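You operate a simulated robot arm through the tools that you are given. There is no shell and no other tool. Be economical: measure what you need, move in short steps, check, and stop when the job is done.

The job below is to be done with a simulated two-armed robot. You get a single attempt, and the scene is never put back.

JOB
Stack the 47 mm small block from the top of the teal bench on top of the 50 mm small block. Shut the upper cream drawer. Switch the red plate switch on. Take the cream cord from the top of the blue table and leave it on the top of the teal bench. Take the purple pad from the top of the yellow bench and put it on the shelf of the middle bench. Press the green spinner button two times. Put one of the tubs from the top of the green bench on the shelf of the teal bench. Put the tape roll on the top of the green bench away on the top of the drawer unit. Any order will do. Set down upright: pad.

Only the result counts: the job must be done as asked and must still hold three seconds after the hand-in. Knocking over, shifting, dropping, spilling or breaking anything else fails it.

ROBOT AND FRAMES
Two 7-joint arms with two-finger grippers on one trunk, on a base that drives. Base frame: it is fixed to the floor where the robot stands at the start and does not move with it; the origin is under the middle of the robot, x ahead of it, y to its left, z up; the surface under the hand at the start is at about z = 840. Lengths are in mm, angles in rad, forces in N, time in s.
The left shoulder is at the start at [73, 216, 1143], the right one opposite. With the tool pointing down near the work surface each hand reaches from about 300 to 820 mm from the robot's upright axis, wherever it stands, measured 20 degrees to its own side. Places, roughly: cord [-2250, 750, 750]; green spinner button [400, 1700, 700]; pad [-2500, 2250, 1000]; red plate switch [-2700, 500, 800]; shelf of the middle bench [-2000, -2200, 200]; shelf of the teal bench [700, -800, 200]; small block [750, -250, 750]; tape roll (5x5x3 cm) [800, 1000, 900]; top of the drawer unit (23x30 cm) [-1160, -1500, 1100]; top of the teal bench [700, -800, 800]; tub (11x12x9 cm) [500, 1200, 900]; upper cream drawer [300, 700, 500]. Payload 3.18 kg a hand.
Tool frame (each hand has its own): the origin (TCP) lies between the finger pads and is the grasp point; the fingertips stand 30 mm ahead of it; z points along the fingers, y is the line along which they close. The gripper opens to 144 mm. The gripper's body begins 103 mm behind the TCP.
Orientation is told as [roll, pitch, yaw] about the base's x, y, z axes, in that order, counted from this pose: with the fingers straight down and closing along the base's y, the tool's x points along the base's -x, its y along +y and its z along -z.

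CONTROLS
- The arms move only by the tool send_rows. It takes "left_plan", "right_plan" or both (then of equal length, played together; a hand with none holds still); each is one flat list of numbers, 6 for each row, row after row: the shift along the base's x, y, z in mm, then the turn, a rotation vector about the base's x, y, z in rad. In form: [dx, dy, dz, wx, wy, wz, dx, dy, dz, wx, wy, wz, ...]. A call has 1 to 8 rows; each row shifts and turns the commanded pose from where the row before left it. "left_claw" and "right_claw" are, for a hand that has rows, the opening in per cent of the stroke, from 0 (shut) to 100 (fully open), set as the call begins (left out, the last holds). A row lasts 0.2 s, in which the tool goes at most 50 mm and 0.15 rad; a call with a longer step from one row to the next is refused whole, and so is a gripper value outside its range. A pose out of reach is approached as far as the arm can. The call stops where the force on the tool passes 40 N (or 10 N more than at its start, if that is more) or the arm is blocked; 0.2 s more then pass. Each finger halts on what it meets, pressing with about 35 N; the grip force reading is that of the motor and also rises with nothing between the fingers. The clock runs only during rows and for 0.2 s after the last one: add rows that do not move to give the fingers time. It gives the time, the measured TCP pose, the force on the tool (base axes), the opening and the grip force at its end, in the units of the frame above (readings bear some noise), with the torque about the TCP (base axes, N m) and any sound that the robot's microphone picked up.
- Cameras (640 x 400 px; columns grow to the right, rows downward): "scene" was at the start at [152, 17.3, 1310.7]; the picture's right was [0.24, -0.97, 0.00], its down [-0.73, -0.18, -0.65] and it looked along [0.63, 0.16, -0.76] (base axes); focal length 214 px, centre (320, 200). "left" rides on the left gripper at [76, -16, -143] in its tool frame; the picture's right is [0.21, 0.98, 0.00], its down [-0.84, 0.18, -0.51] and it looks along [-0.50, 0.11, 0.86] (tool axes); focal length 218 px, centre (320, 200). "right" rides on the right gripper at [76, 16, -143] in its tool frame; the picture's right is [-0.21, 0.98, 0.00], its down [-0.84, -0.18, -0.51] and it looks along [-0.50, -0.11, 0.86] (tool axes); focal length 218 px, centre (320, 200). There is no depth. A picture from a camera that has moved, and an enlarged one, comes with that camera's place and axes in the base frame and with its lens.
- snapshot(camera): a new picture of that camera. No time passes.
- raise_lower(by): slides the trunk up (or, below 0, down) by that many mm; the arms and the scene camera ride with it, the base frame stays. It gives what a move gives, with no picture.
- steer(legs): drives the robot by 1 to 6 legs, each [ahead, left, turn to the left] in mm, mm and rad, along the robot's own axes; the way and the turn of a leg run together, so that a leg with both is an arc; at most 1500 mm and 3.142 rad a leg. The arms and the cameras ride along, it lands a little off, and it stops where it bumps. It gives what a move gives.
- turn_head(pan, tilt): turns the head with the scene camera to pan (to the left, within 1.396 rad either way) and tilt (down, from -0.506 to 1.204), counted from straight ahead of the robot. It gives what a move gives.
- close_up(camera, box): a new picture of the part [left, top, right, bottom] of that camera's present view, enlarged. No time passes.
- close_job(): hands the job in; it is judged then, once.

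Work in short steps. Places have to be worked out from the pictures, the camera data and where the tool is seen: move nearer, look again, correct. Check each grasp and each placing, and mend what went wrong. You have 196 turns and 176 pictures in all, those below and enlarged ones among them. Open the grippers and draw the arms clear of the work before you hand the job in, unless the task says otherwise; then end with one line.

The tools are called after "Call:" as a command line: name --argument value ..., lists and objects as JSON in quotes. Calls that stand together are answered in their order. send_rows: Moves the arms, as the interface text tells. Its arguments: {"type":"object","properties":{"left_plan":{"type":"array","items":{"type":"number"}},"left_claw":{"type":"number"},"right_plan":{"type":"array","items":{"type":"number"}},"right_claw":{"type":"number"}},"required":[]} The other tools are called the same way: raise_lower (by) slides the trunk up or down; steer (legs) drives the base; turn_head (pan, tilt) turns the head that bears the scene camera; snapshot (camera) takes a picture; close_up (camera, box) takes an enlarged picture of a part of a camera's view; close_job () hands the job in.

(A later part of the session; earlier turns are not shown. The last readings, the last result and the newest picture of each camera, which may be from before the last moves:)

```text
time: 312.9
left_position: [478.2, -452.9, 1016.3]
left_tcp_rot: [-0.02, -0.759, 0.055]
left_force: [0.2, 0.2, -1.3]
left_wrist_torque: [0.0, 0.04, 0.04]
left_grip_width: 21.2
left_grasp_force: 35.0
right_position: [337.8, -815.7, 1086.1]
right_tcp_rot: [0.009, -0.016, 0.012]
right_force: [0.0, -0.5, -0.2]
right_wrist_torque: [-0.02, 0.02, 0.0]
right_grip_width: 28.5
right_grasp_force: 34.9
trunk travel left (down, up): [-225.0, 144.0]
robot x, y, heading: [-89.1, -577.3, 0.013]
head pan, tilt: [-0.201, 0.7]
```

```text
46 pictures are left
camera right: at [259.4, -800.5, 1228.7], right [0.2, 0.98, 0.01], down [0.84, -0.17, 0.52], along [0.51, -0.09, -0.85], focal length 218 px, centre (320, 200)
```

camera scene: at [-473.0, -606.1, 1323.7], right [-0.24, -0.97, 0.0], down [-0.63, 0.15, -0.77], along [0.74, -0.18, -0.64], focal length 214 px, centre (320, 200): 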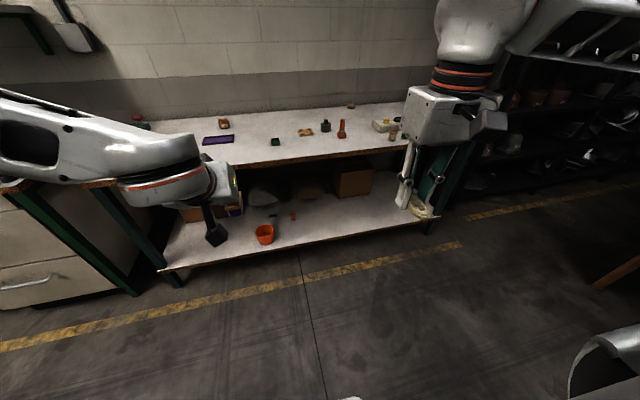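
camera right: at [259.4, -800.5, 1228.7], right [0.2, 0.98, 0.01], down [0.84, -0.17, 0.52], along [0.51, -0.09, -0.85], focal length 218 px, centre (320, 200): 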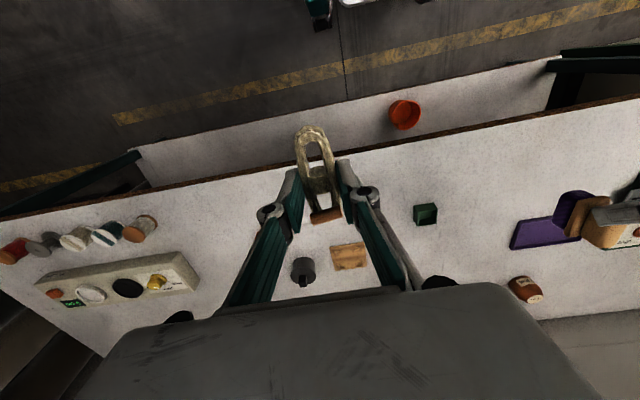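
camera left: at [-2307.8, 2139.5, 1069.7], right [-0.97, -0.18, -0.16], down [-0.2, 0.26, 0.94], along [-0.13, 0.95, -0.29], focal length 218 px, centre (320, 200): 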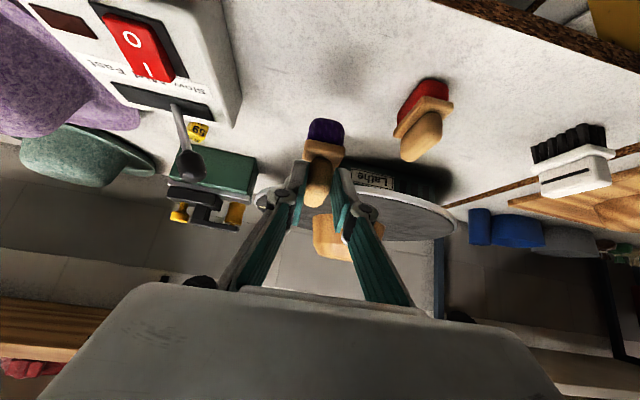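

Bench spot is free. Move the right hand to ≈[510,−760] and down to z≈895.

Call:
send_rows --right_plan '[29, 9, -25, 0, 0, 0, 29, 9, -25, 0, 0, 0, 29, 9, -25, 0, 0, 0, 29, 9, -25, 0, 0, 0, 29, 9, -25, 0, 0, 0, 27, 10, -25, 0, 0, 0, 0, 0, -40, 0, 0, 0, 0, 0, 0, 0, 0, 0]'

Call:
snapshot --camera "right"

```text
time: 314.7
left_position: [477.5, -452.5, 1017.7]
left_tcp_rot: [-0.021, -0.758, 0.055]
left_force: [-1.2, 1.0, -1.1]
left_wrist_torque: [0.01, 0.03, -0.01]
left_grip_width: 21.3
left_grasp_force: 35.1
right_position: [508.2, -760.5, 897.0]
right_tcp_rot: [0.009, -0.016, 0.012]
right_force: [-0.8, 0.2, 0.2]
right_wrist_torque: [0.02, 0.03, -0.02]
right_grip_width: 28.6
right_grasp_force: 35.2
trunk travel left (down, up): [-225.0, 144.0]
robot x, y, heading: [-94.0, -580.3, 0.015]
head pan, tilt: [-0.201, 0.7]
```

```text
45 pictures are left
camera right: at [429.5, -745.4, 1037.9], right [0.2, 0.98, 0.01], down [0.84, -0.17, 0.52], along [0.51, -0.09, -0.85], focal length 218 px, centre (320, 200)
```

right: 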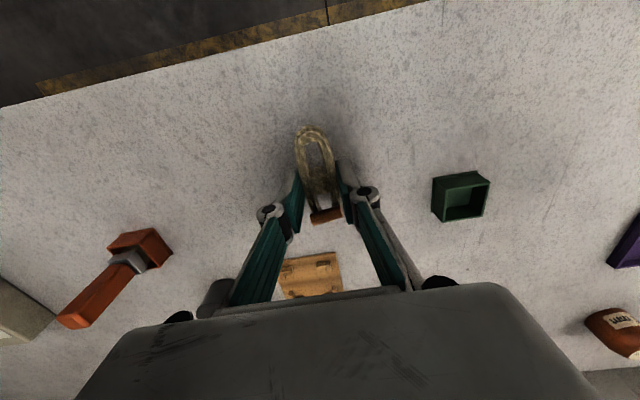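

Clear spot. Lower in small steps to contact.

Call:
send_rows --right_plan '[0, 0, -15, 0, 0, 0, 0, 0, -8, 0, 0, 0, 0, 0, -3, 0, 0, 0, 0, 0, -3, 0, 0, 0, 0, 0, 0, 0, 0, 0]'

```text
time: 315.9
left_position: [477.0, -454.1, 1017.9]
left_tcp_rot: [-0.022, -0.76, 0.053]
left_force: [-0.6, 0.6, -1.1]
left_wrist_torque: [0.01, 0.06, 0.0]
left_grip_width: 21.3
left_grasp_force: 35.1
right_position: [508.2, -760.6, 868.6]
right_tcp_rot: [0.008, -0.021, 0.013]
right_force: [-0.4, -3.6, 17.0]
right_wrist_torque: [-0.45, 0.12, 0.01]
right_grip_width: 28.7
right_grasp_force: 35.4
trunk travel left (down, up): [-225.0, 144.0]
robot x, y, heading: [-89.5, -578.5, 0.014]
head pan, tilt: [-0.201, 0.7]
```

Contact. Ease up 2 mm, open, lift.

Call:
send_rows --right_plan '[0, 0, 2, 0, 0, 0, 0, 0, 0, 0, 0, 0]'

Call:
send_rows --right_plan '[0, 0, 0, 0, 0, 0, 0, 0, 0, 0, 0, 0]' --right_claw 45

Call:
send_rows --right_plan '[0, 0, 25, 0, 0, 0, 0, 0, 45, 0, 0, 0, -30, -10, 35, 0, 0, 0, -40, -10, 25, 0, 0, 0, -40, -10, 25, 0, 0, 0, -40, -10, 25, 0, 0, 0, -20, 0, 25, 0, 0, 0]'

Call:
snapshot --camera "right"

```text
time: 316.5
left_position: [476.9, -453.6, 1017.5]
left_tcp_rot: [-0.021, -0.759, 0.054]
left_force: [-0.7, -0.5, -1.7]
left_wrist_torque: [0.0, 0.01, 0.0]
left_grip_width: 21.4
left_grasp_force: 35.3
right_position: [508.7, -760.4, 870.0]
right_tcp_rot: [0.01, -0.016, 0.013]
right_force: [0.5, -1.0, 12.2]
right_wrist_torque: [-0.27, 0.02, -0.04]
right_grip_width: 28.6
right_grasp_force: 35.3
trunk travel left (down, up): [-225.0, 144.0]
robot x, y, heading: [-87.4, -573.6, 0.015]
head pan, tilt: [-0.201, 0.7]
```

```text
time: 317.1
left_position: [476.3, -453.5, 1017.3]
left_tcp_rot: [-0.021, -0.757, 0.053]
left_force: [-0.4, -0.2, -1.6]
left_wrist_torque: [0.0, 0.05, 0.03]
left_grip_width: 21.2
left_grasp_force: 34.7
right_position: [508.8, -760.4, 868.8]
right_tcp_rot: [0.006, -0.016, 0.014]
right_force: [-0.2, 0.4, 5.8]
right_wrist_torque: [0.07, 0.09, 0.07]
right_grip_width: 65.1
right_grasp_force: 0.1
trunk travel left (down, up): [-225.0, 144.0]
robot x, y, heading: [-93.7, -574.9, 0.011]
head pan, tilt: [-0.201, 0.7]
```

```text
time: 318.7
left_position: [476.8, -452.7, 1016.4]
left_tcp_rot: [-0.02, -0.757, 0.053]
left_force: [-0.5, 0.7, -0.7]
left_wrist_torque: [0.02, 0.02, -0.02]
left_grip_width: 21.5
left_grasp_force: 34.8
right_position: [338.5, -802.1, 1075.3]
right_tcp_rot: [0.007, -0.018, 0.013]
right_force: [0.2, 0.2, -0.2]
right_wrist_torque: [0.0, -0.05, 0.01]
right_grip_width: 64.9
right_grasp_force: 0.1
trunk travel left (down, up): [-225.0, 144.0]
robot x, y, heading: [-91.0, -577.4, 0.018]
head pan, tilt: [-0.201, 0.7]
```

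```text
44 pictures are left
camera right: at [259.8, -787.1, 1216.2], right [0.2, 0.98, 0.01], down [0.84, -0.17, 0.52], along [0.51, -0.09, -0.85], focal length 218 px, centre (320, 200)
```

right: 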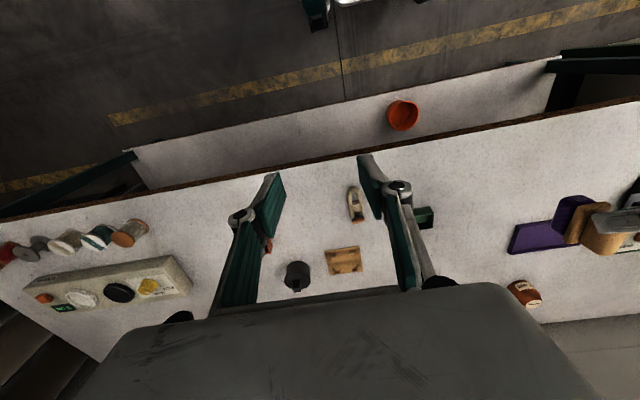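

Cord is on the teal bench. Now find the middle bench: back off, turn to face −y and look down the aisle.

Call:
steer --legs '[[-420, 0, 0], [0, 0, -1.585]]'

Call:
turn_head --pan -0.35 --tilt 0.35

Call:
snapshot --camera "scene"

```text
time: 325.0
left_position: [-375.5, -1151.3, 1016.5]
left_tcp_rot: [-0.02, -0.757, -1.512]
left_force: [0.1, 0.6, -0.5]
left_wrist_torque: [0.04, 0.02, 0.01]
left_grip_width: 21.4
left_grasp_force: 35.3
right_position: [-726.2, -1012.9, 1075.1]
right_tcp_rot: [0.008, -0.018, -1.553]
right_force: [-0.1, 0.3, 0.6]
right_wrist_torque: [0.02, 0.0, -0.05]
right_grip_width: 64.8
right_grasp_force: 0.1
trunk travel left (down, up): [-225.0, 144.0]
robot x, y, heading: [-502.4, -582.7, -1.554]
head pan, tilt: [-0.201, 0.7]
```

```text
time: 325.9
left_position: [-376.1, -1150.8, 1016.9]
left_tcp_rot: [-0.019, -0.755, -1.514]
left_force: [0.1, 0.3, -0.6]
left_wrist_torque: [0.02, -0.04, -0.02]
left_grip_width: 21.3
left_grasp_force: 34.3
right_position: [-726.0, -1012.8, 1074.6]
right_tcp_rot: [0.009, -0.018, -1.553]
right_force: [-0.1, 0.7, 0.1]
right_wrist_torque: [0.04, -0.01, -0.01]
right_grip_width: 64.7
right_grasp_force: 0.1
trunk travel left (down, up): [-225.0, 144.0]
robot x, y, heading: [-504.2, -580.9, -1.548]
head pan, tilt: [-0.351, 0.351]
```

```text
43 pictures are left
camera scene: at [-531.3, -750.2, 1355.0], right [-0.95, 0.33, 0.0], down [0.11, 0.33, -0.94], along [-0.31, -0.89, -0.34], focal length 214 px, centre (320, 200)
```

scene: 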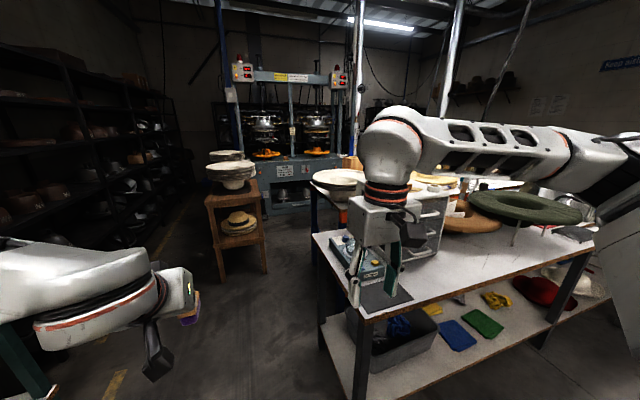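

Bench A (with the drawer unit) spans y −1120…−1613; another bench stands behind it. I go down the aisle ~850 mm and look toward the second bench.

Call:
steer --legs '[[850, 40, 0]]'

Call:
turn_head --pan -0.9 --tilt 0.45

Call:
snapshot --camera "scene"

```text
time: 330.4
left_position: [-319.1, -2007.9, 1017.9]
left_tcp_rot: [-0.018, -0.758, -1.512]
left_force: [-0.1, -1.0, -0.6]
left_wrist_torque: [-0.01, -0.02, 0.0]
left_grip_width: 21.3
left_grasp_force: 35.5
right_position: [-667.9, -1870.8, 1073.6]
right_tcp_rot: [0.008, -0.015, -1.552]
right_force: [0.7, 0.4, -1.0]
right_wrist_torque: [0.0, -0.04, -0.03]
right_grip_width: 64.9
right_grasp_force: 0.0
trunk travel left (down, up): [-225.0, 144.0]
robot x, y, heading: [-444.9, -1442.4, -1.551]
head pan, tilt: [-0.351, 0.351]
```

```text
time: 331.4
left_position: [-319.0, -2006.7, 1017.9]
left_tcp_rot: [-0.019, -0.758, -1.512]
left_force: [-0.6, 0.3, -1.3]
left_wrist_torque: [0.03, 0.0, 0.01]
left_grip_width: 21.3
left_grasp_force: 35.0
right_position: [-668.7, -1870.2, 1074.2]
right_tcp_rot: [0.009, -0.017, -1.552]
right_force: [0.4, 0.3, -0.1]
right_wrist_torque: [-0.02, 0.06, 0.02]
right_grip_width: 64.7
right_grasp_force: 0.0
trunk travel left (down, up): [-225.0, 144.0]
robot x, y, heading: [-444.1, -1441.1, -1.551]
head pan, tilt: [-0.901, 0.45]
```

```text
42 pictures are left
camera scene: at [-515.1, -1578.1, 1345.9], right [-0.64, 0.77, 0.0], down [0.34, 0.28, -0.9], along [-0.69, -0.57, -0.44], focal length 214 px, centre (320, 200)
```

scene: 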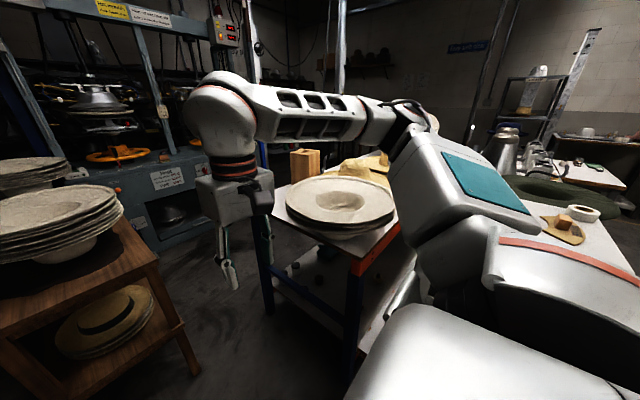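

The second bench (blue legs, x<−980, y −1817…−2287) matches the middle bench; its right end is reachable from the aisle. I shift away from bench A, turn to face −x, and slide to y≈−2050.

Call:
steer --legs '[[0, 280, 0], [0, 0, -1.59], [0, 550, 0]]'

Call:
turn_head --pan 0.0 --tilt 0.7

Call:
snapshot --camera "scene"

```text
time: 343.2
left_position: [-735.6, -2091.2, 1016.8]
left_tcp_rot: [-0.017, -0.757, -3.102]
left_force: [0.3, 0.0, -0.7]
left_wrist_torque: [0.0, -0.04, 0.0]
left_grip_width: 21.4
left_grasp_force: 34.9
right_position: [-589.9, -1744.1, 1074.4]
right_tcp_rot: [0.009, -0.017, 3.139]
right_force: [0.1, 1.0, -0.3]
right_wrist_torque: [-0.01, 0.01, -0.04]
right_grip_width: 64.7
right_grasp_force: 0.0
trunk travel left (down, up): [-225.0, 144.0]
robot x, y, heading: [-167.3, -1973.5, 3.142]
head pan, tilt: [-0.901, 0.45]
```

```text
time: 344.4
left_position: [-733.9, -2090.8, 1017.1]
left_tcp_rot: [-0.02, -0.759, -3.105]
left_force: [-0.6, -0.3, -0.4]
left_wrist_torque: [0.0, -0.07, 0.02]
left_grip_width: 21.2
left_grasp_force: 35.0
right_position: [-591.0, -1742.9, 1074.6]
right_tcp_rot: [0.009, -0.016, 3.14]
right_force: [-0.6, 0.3, -0.6]
right_wrist_torque: [0.01, 0.0, 0.02]
right_grip_width: 64.7
right_grasp_force: 0.1
trunk travel left (down, up): [-225.0, 144.0]
robot x, y, heading: [-161.7, -1977.2, 3.143]
head pan, tilt: [0.0, 0.7]
```

```text
41 pictures are left
camera scene: at [-327.5, -1976.8, 1323.7], right [0.0, 1.0, 0.0], down [0.64, 0.0, -0.77], along [-0.77, 0.0, -0.64], focal length 214 px, centre (320, 200)
```

scene: 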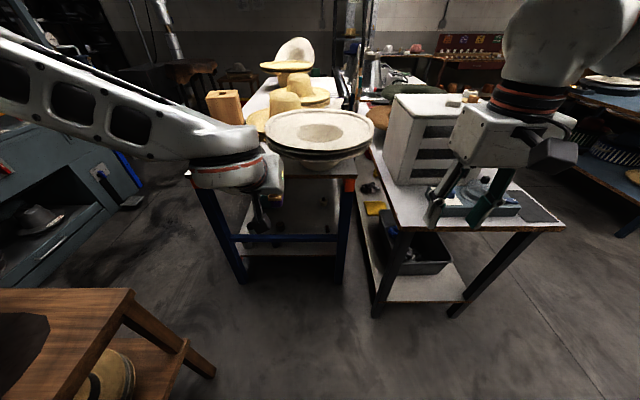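

I see bench B's end: two blue legs, a crossbar and the shelf. Zoom.

Call:
close_up --camera "scene" --box '[180, 150, 380, 300]'

```text
2.67 times, centred on (280, 225) of scene
camera zoom: at [-327.5, -1976.8, 1323.7], right [0.0, 1.0, 0.0], down [0.64, 0.0, -0.77], along [-0.77, 0.0, -0.64], focal length 572 px, centre (427, 133)
```

zoom: 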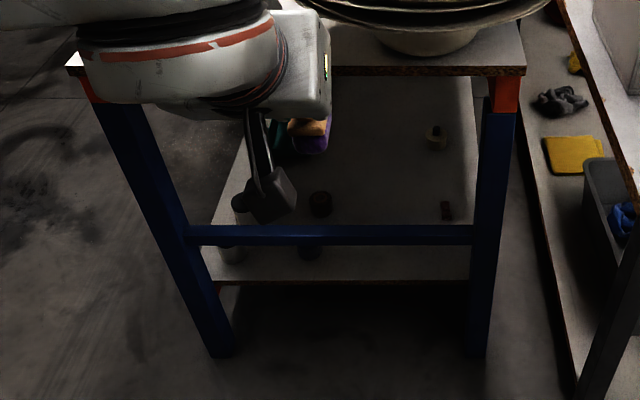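

Bench B's end (x≈−1040, y −1831…−2509) is the middle bench; shelf ≈ z 270, crossbar ≈ z 440–473 at its end. Plan: insert the pad under the crossbar with the hand ~60° tilted, at about [−1160,−2000]. First tuck the right arm, shift right 60 mm, and lower the trunk.

Call:
send_rows --right_plan '[30, 0, 40, 0, 0, 0, 30, 0, 40, 0, 0, 0, 30, 0, 40, 0, 0, 0, 0, 0, 40, 0, 0, 0]'

Call:
steer --legs '[[0, -60, 0]]'

Call:
raise_lower --by -220

Call:
send_rows --left_plan '[-25, 5, -30, 0, 0, 0, -25, 5, -30, 0, 0, 0, -25, 5, -30, 0, 0, 0, -25, 5, -30, 0, 0, 0, -25, 5, -30, 0, 0, 0, -25, 5, -30, 0, 0, 0, -20, 5, -35, 0, 0, 0, -20, 5, -35, 0, 0, 0]'

Call:
snapshot --camera "scene"

```text
time: 345.4
left_position: [-734.8, -2092.4, 1017.2]
left_tcp_rot: [-0.021, -0.757, -3.102]
left_force: [-0.2, -0.2, -0.3]
left_wrist_torque: [0.03, -0.04, 0.0]
left_grip_width: 21.5
left_grasp_force: 35.1
right_position: [-500.3, -1744.2, 1235.4]
right_tcp_rot: [0.009, -0.018, 3.141]
right_force: [1.0, 0.0, 0.5]
right_wrist_torque: [-0.01, -0.01, 0.03]
right_grip_width: 64.8
right_grasp_force: 0.1
trunk travel left (down, up): [-225.0, 144.0]
robot x, y, heading: [-163.7, -1979.1, 3.139]
head pan, tilt: [0.0, 0.7]
```

```text
time: 346.6
left_position: [-734.0, -2031.1, 1016.3]
left_tcp_rot: [-0.018, -0.756, -3.104]
left_force: [0.0, -0.2, -1.7]
left_wrist_torque: [0.03, -0.06, 0.02]
left_grip_width: 21.4
left_grasp_force: 35.3
right_position: [-500.3, -1685.1, 1234.2]
right_tcp_rot: [0.008, -0.018, 3.142]
right_force: [-0.3, -0.3, 0.1]
right_wrist_torque: [-0.08, 0.0, 0.02]
right_grip_width: 64.9
right_grasp_force: 0.1
trunk travel left (down, up): [-225.0, 144.0]
robot x, y, heading: [-169.5, -1917.1, 3.142]
head pan, tilt: [0.0, 0.7]
```

```text
time: 348.9
left_position: [-733.7, -2030.5, 772.3]
left_tcp_rot: [-0.015, -0.687, -3.105]
left_force: [0.3, 0.5, -0.4]
left_wrist_torque: [0.03, -0.03, -0.01]
left_grip_width: 21.1
left_grasp_force: 34.5
right_position: [-500.6, -1684.9, 1013.9]
right_tcp_rot: [0.008, -0.019, 3.141]
right_force: [-0.1, 0.3, 0.3]
right_wrist_torque: [-0.05, 0.02, 0.01]
right_grip_width: 64.9
right_grasp_force: 0.0
trunk travel left (down, up): [-5.0, 364.0]
robot x, y, heading: [-168.1, -1914.6, 3.141]
head pan, tilt: [0.0, 0.7]
```

```text
time: 350.7
left_position: [-925.1, -1990.8, 519.4]
left_tcp_rot: [-0.014, -0.685, -3.105]
left_force: [0.2, -0.4, -0.4]
left_wrist_torque: [0.03, -0.04, 0.01]
left_grip_width: 21.6
left_grasp_force: 34.5
right_position: [-502.2, -1685.2, 1013.1]
right_tcp_rot: [0.01, -0.014, 3.141]
right_force: [0.6, 0.8, -0.1]
right_wrist_torque: [0.01, -0.01, 0.01]
right_grip_width: 65.0
right_grasp_force: 0.1
trunk travel left (down, up): [-5.0, 364.0]
robot x, y, heading: [-165.9, -1918.4, 3.142]
head pan, tilt: [0.0, 0.7]
```

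```text
39 pictures are left
camera scene: at [-537.9, -1917.4, 1056.9], right [0.0, 1.0, 0.0], down [0.64, 0.0, -0.76], along [-0.76, 0.0, -0.64], focal length 214 px, centre (320, 200)
```

scene: 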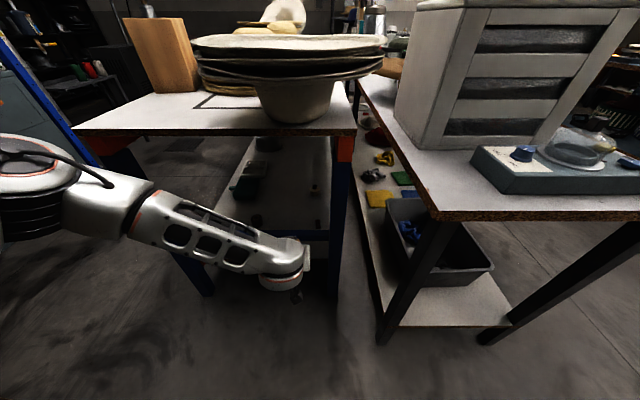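

The hand is in front of the bench end. I lower to z≈360 and tilt further to ~60° while watching reach.

Call:
send_rows --left_plan '[-5, 0, -27, 0, 0.06, 0, -5, 0, -27, 0, 0.06, 0, -5, 0, -27, 0, 0.06, 0, -5, 0, -27, 0, 0.06, 0, -5, 0, -27, 0, 0.06, 0, -5, 0, -24, 0, 0.06, 0, 0, 0, 0, 0, 0, 0]'

Call:
snapshot --camera "scene"

Call:
snapshot --camera "left"

```text
time: 352.5
left_position: [-1056.5, -1926.1, 403.5]
left_tcp_rot: [0.006, -1.025, -3.079]
left_force: [0.7, -0.1, -2.0]
left_wrist_torque: [-0.02, -0.05, -0.06]
left_grip_width: 21.4
left_grasp_force: 35.3
left hand out of reach, approached as far as the arm can: row 3, 4, 5, 6
right_position: [-501.3, -1684.1, 1014.0]
right_tcp_rot: [0.01, -0.017, 3.142]
right_force: [0.0, 0.4, 0.4]
right_wrist_torque: [0.0, 0.02, 0.01]
right_grip_width: 64.8
right_grasp_force: 0.2
trunk travel left (down, up): [-5.0, 364.0]
robot x, y, heading: [-167.7, -1915.8, 3.142]
head pan, tilt: [0.0, 0.7]
stopped in row 7 (left hand): the arm was blocked; the commanded pose is now the measured one
```

```text
38 pictures are left
camera scene: at [-537.4, -1917.7, 1057.7], right [0.0, 1.0, 0.0], down [0.64, 0.0, -0.76], along [-0.76, 0.0, -0.64], focal length 214 px, centre (320, 200)
```

scene: 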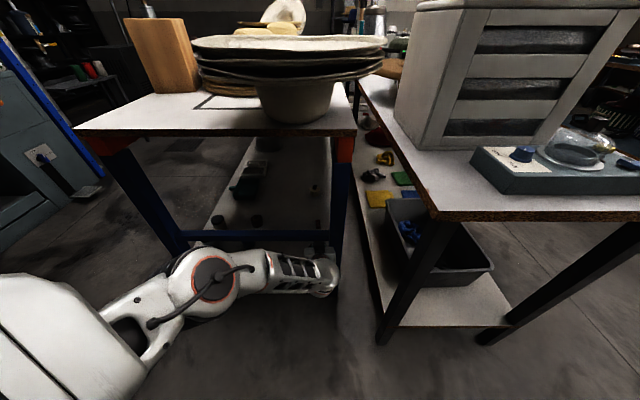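

```text
37 pictures are left
camera left: at [-893.9, -1896.3, 413.5], right [0.17, -0.97, -0.17], down [0.01, -0.18, 0.98], along [-0.98, -0.17, -0.02], focal length 218 px, centre (320, 200)
```

left: 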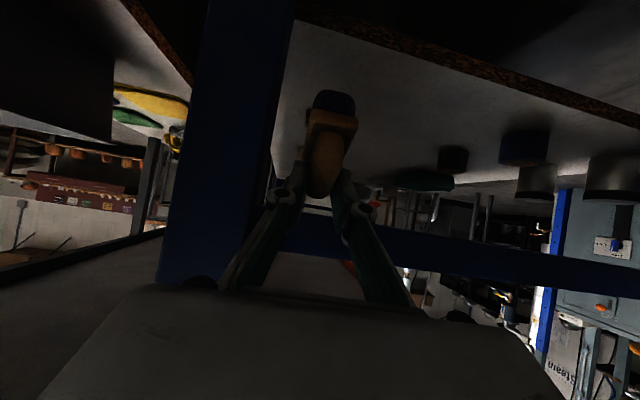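

The hand sits beside the right leg. I back it off 45 mm, shift to y≈−2005, and lower toward z≈335 at the present ~59° tilt.

Call:
send_rows --left_plan '[25, 0, 0, 0, 0, 0, 20, -10, 0, 0, 0, 0, 0, -25, -10, 0, 0, 0, 0, -25, -15, 0, 0, 0, 0, -20, -15, 0, 0, 0, 0, 0, -15, 0, 0, 0, 0, 0, -12, 0, 0, 0, 0, 0, 0, 0, 0, 0]'

Call:
snapshot --camera "left"

```text
time: 354.3
left_position: [-1066.1, -1957.8, 347.1]
left_tcp_rot: [0.001, -1.025, -3.077]
left_force: [0.5, 0.3, -1.4]
left_wrist_torque: [0.0, -0.02, 0.0]
left_grip_width: 21.4
left_grasp_force: 34.9
left hand out of reach, approached as far as the arm can: row 1, 2, 3, 4, 5, 7
right_position: [-501.4, -1682.7, 1013.8]
right_tcp_rot: [0.008, -0.017, 3.14]
right_force: [0.4, -0.6, 0.1]
right_wrist_torque: [-0.03, -0.01, 0.0]
right_grip_width: 64.8
right_grasp_force: 0.1
trunk travel left (down, up): [-5.0, 364.0]
robot x, y, heading: [-167.0, -1917.8, 3.149]
head pan, tilt: [0.0, 0.7]
```

```text
36 pictures are left
camera left: at [-905.0, -1929.6, 356.9], right [0.17, -0.97, -0.18], down [0.01, -0.18, 0.98], along [-0.99, -0.17, -0.02], focal length 218 px, centre (320, 200)
```

left: 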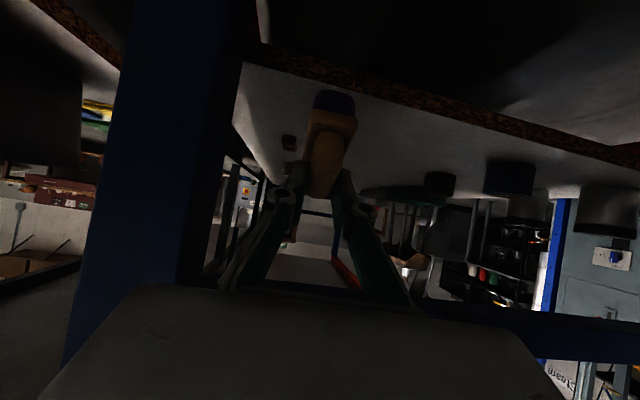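

Shelf top z≈254, edge x≈−1092, crossbar underside z≈423. I strafe 40 mm away from the leg, lower 12 mm, then check before inserting.

Call:
steer --legs '[[0, 40, 0]]'

Call:
send_rows --left_plan '[0, 0, -6, 0, 0, 0, 0, 0, -6, 0, 0, 0, 0, 0, 0, 0, 0, 0]'

Call:
snapshot --camera "scene"

```text
time: 355.3
left_position: [-1065.8, -1996.5, 347.2]
left_tcp_rot: [0.001, -1.025, -3.076]
left_force: [-1.0, 0.3, -0.7]
left_wrist_torque: [-0.01, -0.03, 0.0]
left_grip_width: 21.3
left_grasp_force: 35.1
right_position: [-501.3, -1723.6, 1014.1]
right_tcp_rot: [0.008, -0.018, 3.14]
right_force: [0.5, 0.5, -0.3]
right_wrist_torque: [0.02, 0.0, -0.01]
right_grip_width: 64.8
right_grasp_force: 0.2
trunk travel left (down, up): [-5.0, 364.0]
robot x, y, heading: [-168.6, -1955.2, -3.145]
head pan, tilt: [0.0, 0.7]
```

```text
time: 356.1
left_position: [-1064.9, -1998.0, 342.0]
left_tcp_rot: [0.0, -1.024, -3.076]
left_force: [-0.2, -0.8, -0.8]
left_wrist_torque: [0.02, -0.01, 0.02]
left_grip_width: 21.4
left_grasp_force: 34.9
left hand out of reach, approached as far as the arm can: row 2
right_position: [-502.7, -1724.2, 1013.2]
right_tcp_rot: [0.008, -0.017, 3.141]
right_force: [-0.6, 0.5, 0.6]
right_wrist_torque: [0.02, 0.02, -0.01]
right_grip_width: 64.9
right_grasp_force: 0.1
trunk travel left (down, up): [-5.0, 364.0]
robot x, y, heading: [-163.8, -1954.4, -3.138]
head pan, tilt: [0.0, 0.7]
```

```text
35 pictures are left
camera scene: at [-537.7, -1956.4, 1057.3], right [0.0, 1.0, 0.0], down [0.64, 0.0, -0.76], along [-0.76, 0.0, -0.64], focal length 214 px, centre (320, 200)
```

scene: 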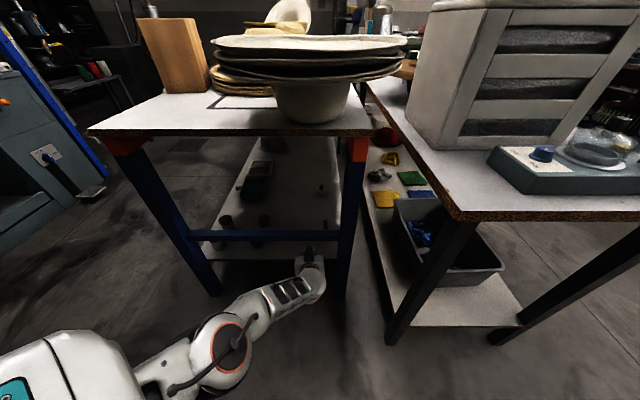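

The low limit at this reach is z≈342, which suffices for entering. I extend the arm forward 80 mm under the crossbar in steps.

Call:
send_rows --left_plan '[-20, 0, -2, 0, 0, 0, -20, 0, -2, 0, 0, 0, -20, 0, -2, 0, 0, 0, -20, 0, -2, 0, 0, 0, 0, 0, 0, 0, 0, 0]'

Call:
snapshot --camera "left"

```text
time: 357.3
left_position: [-1086.0, -2031.6, 352.9]
left_tcp_rot: [0.002, -1.025, -3.076]
left_force: [0.2, -0.3, -2.1]
left_wrist_torque: [-0.01, -0.03, 0.02]
left_grip_width: 21.2
left_grasp_force: 34.7
left hand out of reach, approached as far as the arm can: row 1, 2, 3, 4
right_position: [-501.7, -1722.6, 1013.5]
right_tcp_rot: [0.009, -0.017, 3.14]
right_force: [-0.4, -1.2, -0.4]
right_wrist_torque: [-0.01, 0.0, 0.02]
right_grip_width: 64.9
right_grasp_force: 0.1
trunk travel left (down, up): [-5.0, 364.0]
robot x, y, heading: [-168.3, -1954.7, -3.139]
head pan, tilt: [0.0, 0.7]
```

```text
34 pictures are left
camera left: at [-926.9, -2003.9, 363.2], right [0.17, -0.97, -0.18], down [0.01, -0.18, 0.98], along [-0.99, -0.17, -0.02], focal length 218 px, centre (320, 200)
```

left: 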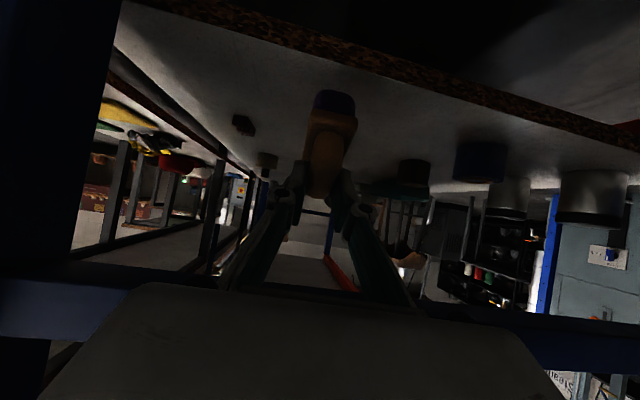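

The arm is at full stretch here; I'll let the base do the forward motion. First bring the hand slightly back and down.

Call:
send_rows --left_plan '[12, 8, -8, 0, 0, 0, 12, 8, -8, 0, 0, 0, 12, 8, -8, 0, 0, 0, 0, 0, 0, 0, 0, 0]'

```text
time: 358.3
left_position: [-1055.3, -2005.7, 327.6]
left_tcp_rot: [0.001, -1.026, -3.077]
left_force: [-0.4, -0.2, -2.2]
left_wrist_torque: [0.0, -0.03, 0.02]
left_grip_width: 21.3
left_grasp_force: 35.2
left hand out of reach, approached as far as the arm can: row 2
right_position: [-501.4, -1723.8, 1013.9]
right_tcp_rot: [0.008, -0.018, 3.14]
right_force: [-0.7, -0.3, -0.6]
right_wrist_torque: [0.04, -0.03, 0.03]
right_grip_width: 64.6
right_grasp_force: 0.1
trunk travel left (down, up): [-5.0, 364.0]
robot x, y, heading: [-165.9, -1954.3, -3.141]
head pan, tilt: [0.0, 0.7]
```

Now at z≈328. Raise 8 mm for clearance over the shelf edge, then drive ahead 95 mm.

Call:
send_rows --left_plan '[0, 0, 8, 0, 0, 0, 0, 0, 0, 0, 0, 0]'

Call:
snapshot --camera "left"

```text
time: 358.9
left_position: [-1059.0, -2010.2, 329.8]
left_tcp_rot: [0.011, -1.025, -3.085]
left_force: [-0.7, 0.3, -1.3]
left_wrist_torque: [0.02, -0.03, 0.0]
left_grip_width: 21.5
left_grasp_force: 35.3
left hand out of reach, approached as far as the arm can: row 1
right_position: [-500.6, -1722.8, 1013.6]
right_tcp_rot: [0.009, -0.018, 3.143]
right_force: [0.5, -0.6, -0.3]
right_wrist_torque: [-0.02, -0.02, 0.04]
right_grip_width: 64.8
right_grasp_force: 0.2
trunk travel left (down, up): [-5.0, 364.0]
robot x, y, heading: [-167.0, -1953.2, -3.139]
head pan, tilt: [0.0, 0.7]
```

```text
33 pictures are left
camera left: at [-897.4, -1981.4, 340.4], right [0.17, -0.97, -0.17], down [0.01, -0.17, 0.98], along [-0.98, -0.17, -0.02], focal length 218 px, centre (320, 200)
```

left: 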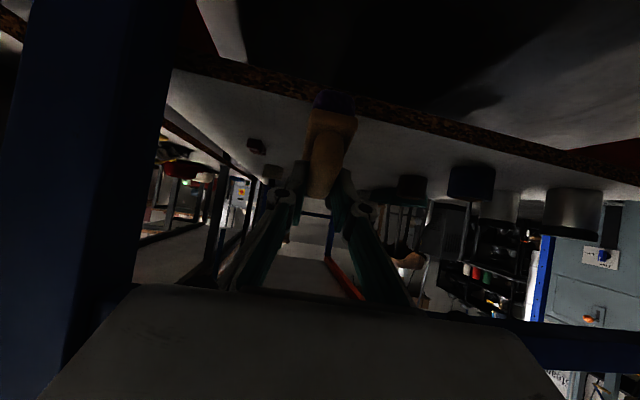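

The pad's bottom is slightly below the shelf level. I raise the trunk 18 mm and tilt the hand ~0.1 rad more to keep clear of the crossbar.

Call:
raise_lower --by 20

Call:
send_rows --left_plan '[0, 0, 0, 0, 0.04, 0, 0, 0, 0, 0, 0.04, 0, 0, 0, 0, 0, 0.04, 0, 0, 0, 0, 0, 0, 0]'

Call:
snapshot --camera "left"

```text
time: 359.6
left_position: [-1069.8, -2003.9, 372.7]
left_tcp_rot: [-0.007, -1.054, -3.071]
left_force: [-0.1, 0.1, -1.6]
left_wrist_torque: [-0.01, 0.05, 0.01]
left_grip_width: 21.4
left_grasp_force: 34.4
right_position: [-503.5, -1722.6, 1032.1]
right_tcp_rot: [0.009, -0.014, -3.142]
right_force: [-1.4, -0.1, -0.2]
right_wrist_torque: [0.0, -0.09, 0.0]
right_grip_width: 65.0
right_grasp_force: 0.0
trunk travel left (down, up): [-25.0, 344.0]
robot x, y, heading: [-167.3, -1955.9, -3.138]
head pan, tilt: [0.0, 0.7]
```

```text
time: 360.6
left_position: [-1071.8, -2004.6, 374.9]
left_tcp_rot: [-0.006, -1.058, -3.071]
left_force: [0.7, 0.1, -0.6]
left_wrist_torque: [0.02, -0.06, 0.01]
left_grip_width: 21.2
left_grasp_force: 35.2
left hand out of reach, approached as far as the arm can: row 2
right_position: [-502.6, -1722.9, 1033.4]
right_tcp_rot: [0.01, -0.017, 3.142]
right_force: [-0.6, -0.1, -0.9]
right_wrist_torque: [-0.01, 0.0, 0.02]
right_grip_width: 64.7
right_grasp_force: 0.1
trunk travel left (down, up): [-25.0, 344.0]
robot x, y, heading: [-166.0, -1956.1, -3.14]
head pan, tilt: [0.0, 0.7]
```

```text
32 pictures are left
camera left: at [-910.3, -1976.8, 380.7], right [0.17, -0.97, -0.18], down [0.04, -0.18, 0.98], along [-0.99, -0.17, 0.01], focal length 218 px, centre (320, 200)
```

left: 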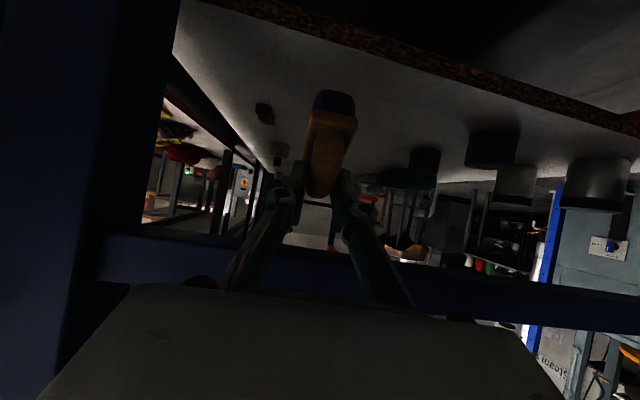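

z rose to 375; lower the hand to ≈346 again.

Call:
send_rows --left_plan '[3, 0, -10, 0, 0, 0, 3, 0, -10, 0, 0, 0, 3, 0, -8, 0, 0, 0, 0, 0, 0, 0, 0, 0]'

Call:
close_up --camera "left" --box '[200, 20, 480, 220]'

```text
time: 361.6
left_position: [-1065.7, -2015.6, 373.7]
left_tcp_rot: [0.026, -1.092, -3.072]
left_force: [0.7, -0.5, -1.0]
left_wrist_torque: [0.02, -0.03, 0.01]
left_grip_width: 21.6
left_grasp_force: 34.9
left hand out of reach, approached as far as the arm can: row 1, 2, 3
right_position: [-501.6, -1723.1, 1034.7]
right_tcp_rot: [0.01, -0.019, 3.142]
right_force: [-0.5, -0.8, -0.5]
right_wrist_torque: [0.03, 0.01, -0.03]
right_grip_width: 64.5
right_grasp_force: 0.0
trunk travel left (down, up): [-25.0, 344.0]
robot x, y, heading: [-167.8, -1953.7, -3.146]
head pan, tilt: [0.0, 0.7]
```

```text
2.00 times, centred on (340, 120) of left
camera zoom: at [-905.2, -1982.8, 373.0], right [0.19, -0.97, -0.17], down [0.08, -0.16, 0.98], along [-0.98, -0.2, 0.04], focal length 436 px, centre (280, 360)
```

zoom: 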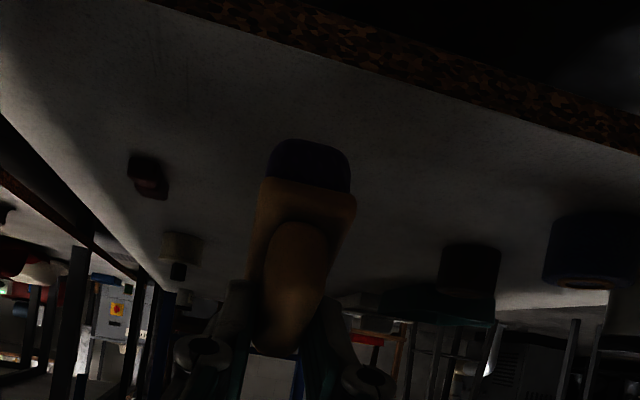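

Try lowering the trunk by 12 mm instead.

Call:
raise_lower --by -13

```text
time: 362.2
left_position: [-1044.1, -2015.2, 329.1]
left_tcp_rot: [0.039, -1.047, -3.085]
left_force: [0.5, -1.2, -0.9]
left_wrist_torque: [-0.03, -0.1, 0.03]
left_grip_width: 21.4
left_grasp_force: 34.9
right_position: [-500.9, -1722.0, 1022.4]
right_tcp_rot: [0.01, -0.018, 3.141]
right_force: [0.8, -0.3, -0.4]
right_wrist_torque: [0.0, 0.08, -0.02]
right_grip_width: 64.9
right_grasp_force: 0.0
trunk travel left (down, up): [-12.0, 357.0]
robot x, y, heading: [-164.1, -1954.3, -3.146]
head pan, tilt: [0.0, 0.7]
```

Call:
raise_lower --by 6

Call:
close_up --camera "left" --box '[200, 20, 480, 220]'

```text
time: 362.8
left_position: [-1042.4, -2011.6, 331.8]
left_tcp_rot: [0.029, -1.038, -3.079]
left_force: [-0.4, 0.1, -2.1]
left_wrist_torque: [-0.02, 0.02, 0.0]
left_grip_width: 21.2
left_grasp_force: 34.7
right_position: [-502.3, -1724.4, 1026.5]
right_tcp_rot: [0.007, -0.017, 3.141]
right_force: [-0.3, -0.2, -0.1]
right_wrist_torque: [-0.01, -0.04, -0.01]
right_grip_width: 64.9
right_grasp_force: 0.0
trunk travel left (down, up): [-18.0, 351.0]
robot x, y, heading: [-165.5, -1959.8, -3.142]
head pan, tilt: [0.0, 0.7]
```

```text
2.00 times, centred on (340, 120) of left
camera zoom: at [-881.0, -1979.2, 340.9], right [0.19, -0.97, -0.17], down [0.02, -0.16, 0.99], along [-0.98, -0.19, -0.01], focal length 436 px, centre (280, 360)
```

zoom: 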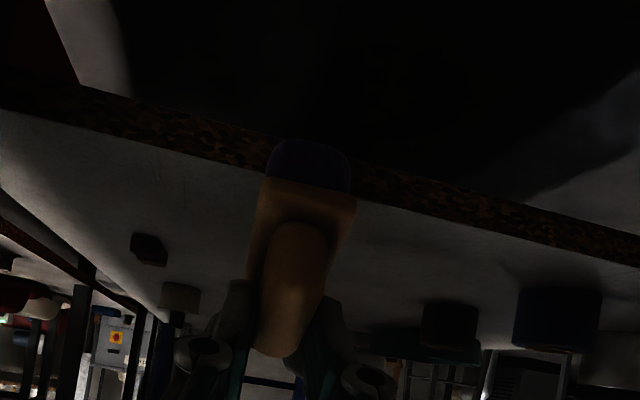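

Now raise the hand ~14 mm by the arm.

Call:
send_rows --left_plan '[0, 0, 5, 0, 0.02, 0, 0, 0, 5, 0, 0.02, 0, 0, 0, 5, 0, 0.02, 0, 0, 0, 0, 0, 0, 0]'

```text
time: 364.0
left_position: [-1045.6, -2023.4, 337.2]
left_tcp_rot: [0.054, -1.054, -3.089]
left_force: [0.5, -0.3, -1.3]
left_wrist_torque: [0.01, -0.05, 0.01]
left_grip_width: 21.2
left_grasp_force: 34.7
left hand out of reach, approached as far as the arm can: row 2, 3
right_position: [-501.5, -1722.3, 1028.5]
right_tcp_rot: [0.009, -0.017, 3.14]
right_force: [-0.7, -0.5, 0.6]
right_wrist_torque: [-0.03, -0.03, -0.03]
right_grip_width: 64.6
right_grasp_force: 0.0
trunk travel left (down, up): [-18.0, 351.0]
robot x, y, heading: [-166.5, -1953.1, -3.145]
head pan, tilt: [0.0, 0.7]
stopped in row 4 (left hand): the arm was blocked; the commanded pose is now the measured one
```

The wrist is near its limits at this tilt. Using ~52° tilt and a shallower placing (x≈−1132) still clears the crossbar. I ease the tilt back and pull the hand slightly in.

Call:
send_rows --left_plan '[12, 4, 4, 0, -0.05, 0, 12, 4, 4, 0, -0.05, 0, 12, 4, 4, 0, -0.05, 0, 12, 4, 0, 0, 0, 0, 0, 0, 0, 0, 0, 0]'

Call:
snapshot --camera "left"

```text
time: 365.2
left_position: [-1006.2, -1968.2, 343.2]
left_tcp_rot: [0.055, -0.903, -3.096]
left_force: [0.5, 0.2, -1.4]
left_wrist_torque: [0.02, -0.04, -0.03]
left_grip_width: 21.4
left_grasp_force: 35.0
left hand out of reach, approached as far as the arm can: row 1, 2
right_position: [-501.2, -1724.0, 1027.2]
right_tcp_rot: [0.01, -0.015, 3.142]
right_force: [-1.2, -0.1, -0.1]
right_wrist_torque: [-0.01, -0.02, 0.0]
right_grip_width: 65.0
right_grasp_force: 0.0
trunk travel left (down, up): [-18.0, 351.0]
robot x, y, heading: [-166.1, -1950.4, -3.142]
head pan, tilt: [0.0, 0.7]
```

```text
29 pictures are left
camera left: at [-848.7, -1935.3, 372.9], right [0.22, -0.97, -0.13], down [-0.11, -0.16, 0.98], along [-0.97, -0.2, -0.14], focal length 218 px, centre (320, 200)
```

left: 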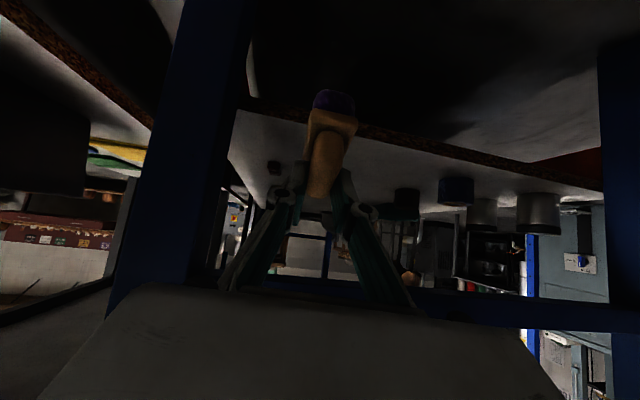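

Better freedom now. Lower to z≈328, strafe left 30 mm.

Call:
send_rows --left_plan '[0, 0, -5, 0, 0, 0, 0, 0, -5, 0, 0, 0, 0, 0, -5, 0, 0, 0, 0, 0, 0, 0, 0, 0]'

Call:
steer --legs '[[0, 35, 0]]'

Call:
close_up --camera "left" --box '[200, 60, 460, 240]'

```text
time: 366.2
left_position: [-1005.9, -1968.5, 328.3]
left_tcp_rot: [0.058, -0.902, -3.095]
left_force: [0.3, 0.1, -0.5]
left_wrist_torque: [0.02, -0.01, 0.02]
left_grip_width: 21.3
left_grasp_force: 35.1
right_position: [-501.6, -1724.5, 1026.9]
right_tcp_rot: [0.009, -0.017, 3.142]
right_force: [0.2, 0.1, 0.1]
right_wrist_torque: [0.02, -0.03, 0.0]
right_grip_width: 65.0
right_grasp_force: 0.1
trunk travel left (down, up): [-18.0, 351.0]
robot x, y, heading: [-164.2, -1954.2, -3.144]
head pan, tilt: [0.0, 0.7]
```

```text
time: 367.2
left_position: [-1006.6, -2003.1, 328.1]
left_tcp_rot: [0.055, -0.903, -3.097]
left_force: [0.9, 0.7, -1.7]
left_wrist_torque: [0.01, -0.04, 0.01]
left_grip_width: 21.2
left_grasp_force: 35.7
right_position: [-500.5, -1757.7, 1027.3]
right_tcp_rot: [0.008, -0.018, 3.142]
right_force: [-0.3, 0.2, 0.0]
right_wrist_torque: [0.01, -0.03, 0.0]
right_grip_width: 64.8
right_grasp_force: 0.0
trunk travel left (down, up): [-18.0, 351.0]
robot x, y, heading: [-164.5, -1988.6, 3.144]
head pan, tilt: [0.0, 0.7]
```

```text
2.22 times, centred on (330, 150) of left
camera zoom: at [-848.2, -1970.9, 357.8], right [0.22, -0.97, -0.13], down [-0.11, -0.16, 0.98], along [-0.97, -0.2, -0.14], focal length 485 px, centre (298, 311)
```

zoom: 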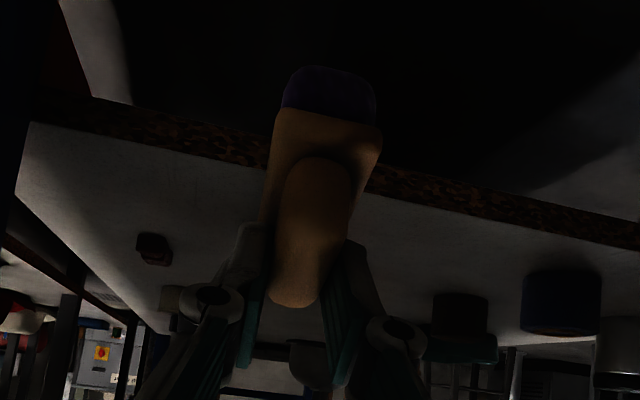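

Pad's bottom is ~83 mm below the TCP, so I need z≈345 and ~60° tilt for entering. Earlier that was reachable at full stretch (x≈−1068): go there again.

Call:
send_rows --left_plan '[-13, 0, 4, 0, 0.03, 0, -13, 0, 4, 0, 0.03, 0, -13, 0, 4, 0, 0.03, 0, -13, 0, 4, 0, 0.03, 0, -10, 0, 2, 0, 0.02, 0, 0, 0, 0, 0, 0, 0]'

Call:
snapshot --camera "left"

```text
time: 368.6
left_position: [-1048.6, -2023.6, 355.1]
left_tcp_rot: [0.044, -1.042, -3.085]
left_force: [-0.5, -0.7, -1.5]
left_wrist_torque: [-0.02, -0.02, -0.01]
left_grip_width: 21.3
left_grasp_force: 35.2
left hand out of reach, approached as far as the arm can: row 2, 3, 4, 5
right_position: [-502.2, -1758.4, 1027.4]
right_tcp_rot: [0.008, -0.016, 3.142]
right_force: [0.0, -0.3, -0.5]
right_wrist_torque: [0.02, -0.02, -0.02]
right_grip_width: 65.2
right_grasp_force: 0.0
trunk travel left (down, up): [-18.0, 351.0]
robot x, y, heading: [-166.1, -1989.0, -3.142]
head pan, tilt: [0.0, 0.7]
```

```text
27 pictures are left
camera left: at [-888.4, -1990.7, 362.5], right [0.2, -0.97, -0.16], down [0.03, -0.16, 0.99], along [-0.98, -0.2, 0.0], focal length 218 px, centre (320, 200)
```

left: 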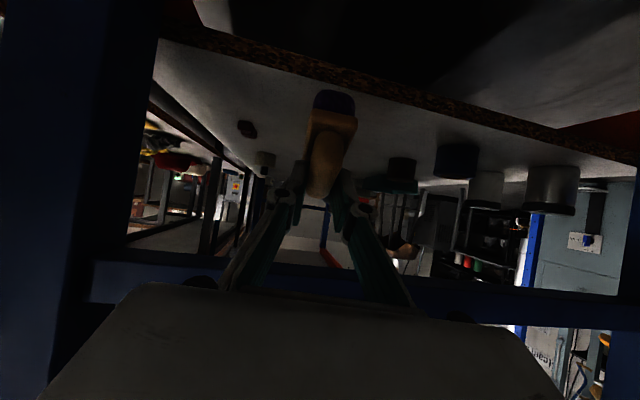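

Pad bottom ≈ z 268–280 now. I need ~8 mm lower for the crossbar; trim with the trunk by −4.

Call:
raise_lower --by -5

```text
time: 369.1
left_position: [-1048.4, -2022.3, 351.1]
left_tcp_rot: [0.044, -1.044, -3.086]
left_force: [1.1, 0.4, -1.0]
left_wrist_torque: [-0.01, -0.08, 0.04]
left_grip_width: 21.4
left_grasp_force: 34.8
right_position: [-500.4, -1759.3, 1022.5]
right_tcp_rot: [0.008, -0.017, 3.141]
right_force: [0.5, 0.0, 0.4]
right_wrist_torque: [0.01, 0.06, 0.02]
right_grip_width: 65.0
right_grasp_force: 0.0
trunk travel left (down, up): [-13.0, 356.0]
robot x, y, heading: [-163.1, -1987.3, 3.142]
head pan, tilt: [0.0, 0.7]
```

Call:
raise_lower --by -5

Call:
steer --legs '[[45, 0, 0]]'

Call:
snapshot --camera "left"

Call:
close_up --camera "scene" --box '[180, 180, 400, 330]'

```text
time: 369.6
left_position: [-1049.7, -2021.9, 345.3]
left_tcp_rot: [0.046, -1.044, -3.087]
left_force: [-0.1, -0.4, -1.4]
left_wrist_torque: [0.0, -0.03, 0.01]
left_grip_width: 21.3
left_grasp_force: 35.7
right_position: [-500.8, -1758.3, 1017.3]
right_tcp_rot: [0.009, -0.02, 3.142]
right_force: [0.2, -0.2, -0.8]
right_wrist_torque: [0.01, 0.03, -0.01]
right_grip_width: 64.6
right_grasp_force: 0.1
trunk travel left (down, up): [-8.0, 361.0]
robot x, y, heading: [-165.6, -1987.5, 3.143]
head pan, tilt: [0.0, 0.7]
```

```text
time: 370.6
left_position: [-1094.6, -2022.1, 343.1]
left_tcp_rot: [0.047, -1.04, -3.087]
left_force: [-0.1, 0.5, -0.4]
left_wrist_torque: [0.01, -0.03, -0.01]
left_grip_width: 21.1
left_grasp_force: 34.8
right_position: [-546.5, -1759.0, 1017.4]
right_tcp_rot: [0.009, -0.014, 3.141]
right_force: [-0.4, 0.4, -0.1]
right_wrist_torque: [-0.01, -0.06, -0.02]
right_grip_width: 64.5
right_grasp_force: 0.0
trunk travel left (down, up): [-8.0, 361.0]
robot x, y, heading: [-211.9, -1988.7, 3.147]
head pan, tilt: [0.0, 0.7]
```

```text
26 pictures are left
camera left: at [-933.9, -1988.7, 350.8], right [0.2, -0.97, -0.16], down [0.03, -0.15, 0.99], along [-0.98, -0.2, 0.0], focal length 218 px, centre (320, 200)
```

left: 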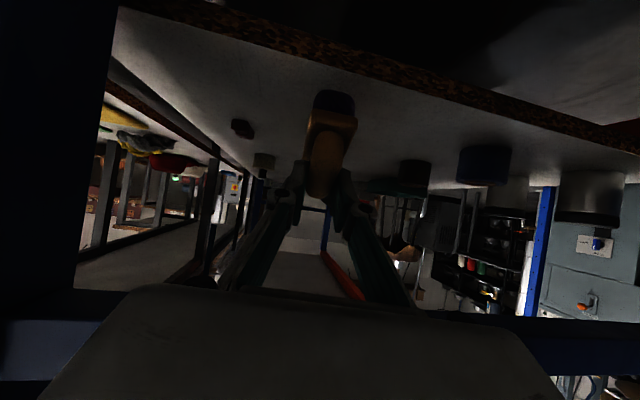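

```text
2.67 times, centred on (290, 255) of scene
camera zoom: at [-581.0, -1991.7, 1060.6], right [0.0, 1.0, 0.0], down [0.64, 0.0, -0.76], along [-0.76, 0.0, -0.64], focal length 572 px, centre (400, 53)
```

zoom: 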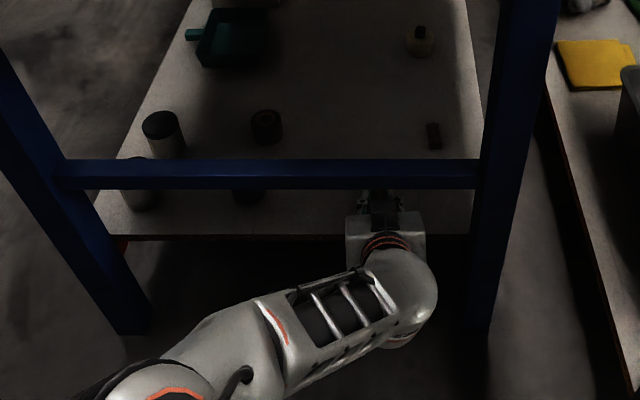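

The hand goes in beneath the crossbar. Drive a further 40 mm.

Call:
steer --legs '[[42, 0, 0]]'

Call:
close_up --camera "scene" --box '[180, 180, 400, 330]'

Call:
snapshot --camera "left"

```text
time: 371.5
left_position: [-1124.1, -2022.2, 341.2]
left_tcp_rot: [0.036, -1.038, -3.064]
left_force: [-0.7, 0.0, -2.1]
left_wrist_torque: [-0.02, -0.02, 0.02]
left_grip_width: 21.4
left_grasp_force: 35.5
right_position: [-580.6, -1759.5, 1017.2]
right_tcp_rot: [0.011, -0.017, 3.141]
right_force: [-0.5, 0.6, -0.4]
right_wrist_torque: [-0.01, 0.0, 0.02]
right_grip_width: 64.7
right_grasp_force: 0.1
trunk travel left (down, up): [-8.0, 361.0]
robot x, y, heading: [-246.0, -1988.8, -3.141]
head pan, tilt: [0.0, 0.7]
stopped in leg 1: the force on the tool passed its limit at 193 N (the readings are from after the stop); the commanded pose is now the measured one
```

```text
2.67 times, centred on (290, 255) of scene
camera zoom: at [-614.4, -1992.2, 1060.8], right [0.0, 1.0, 0.0], down [0.64, 0.0, -0.76], along [-0.76, 0.0, -0.64], focal length 572 px, centre (400, 53)
```

zoom: 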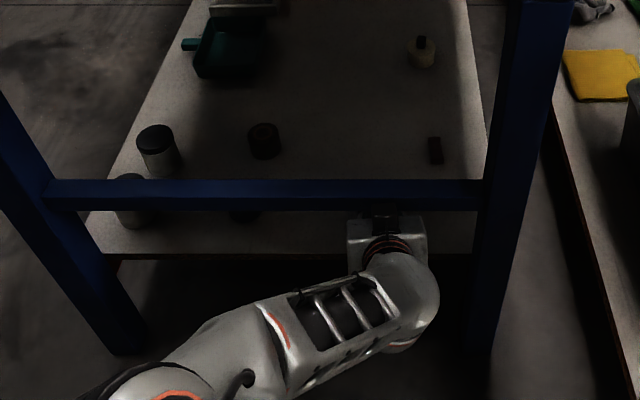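

```text
23 pictures are left
camera left: at [-963.8, -1987.2, 348.9], right [0.21, -0.96, -0.16], down [0.03, -0.16, 0.99], along [-0.98, -0.21, -0.01], focal length 218 px, centre (320, 200)
```

left: 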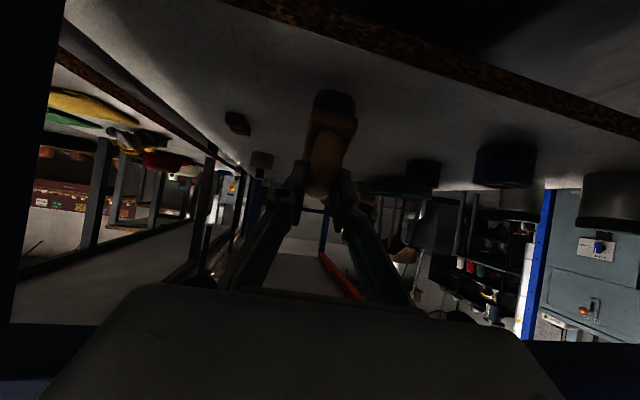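

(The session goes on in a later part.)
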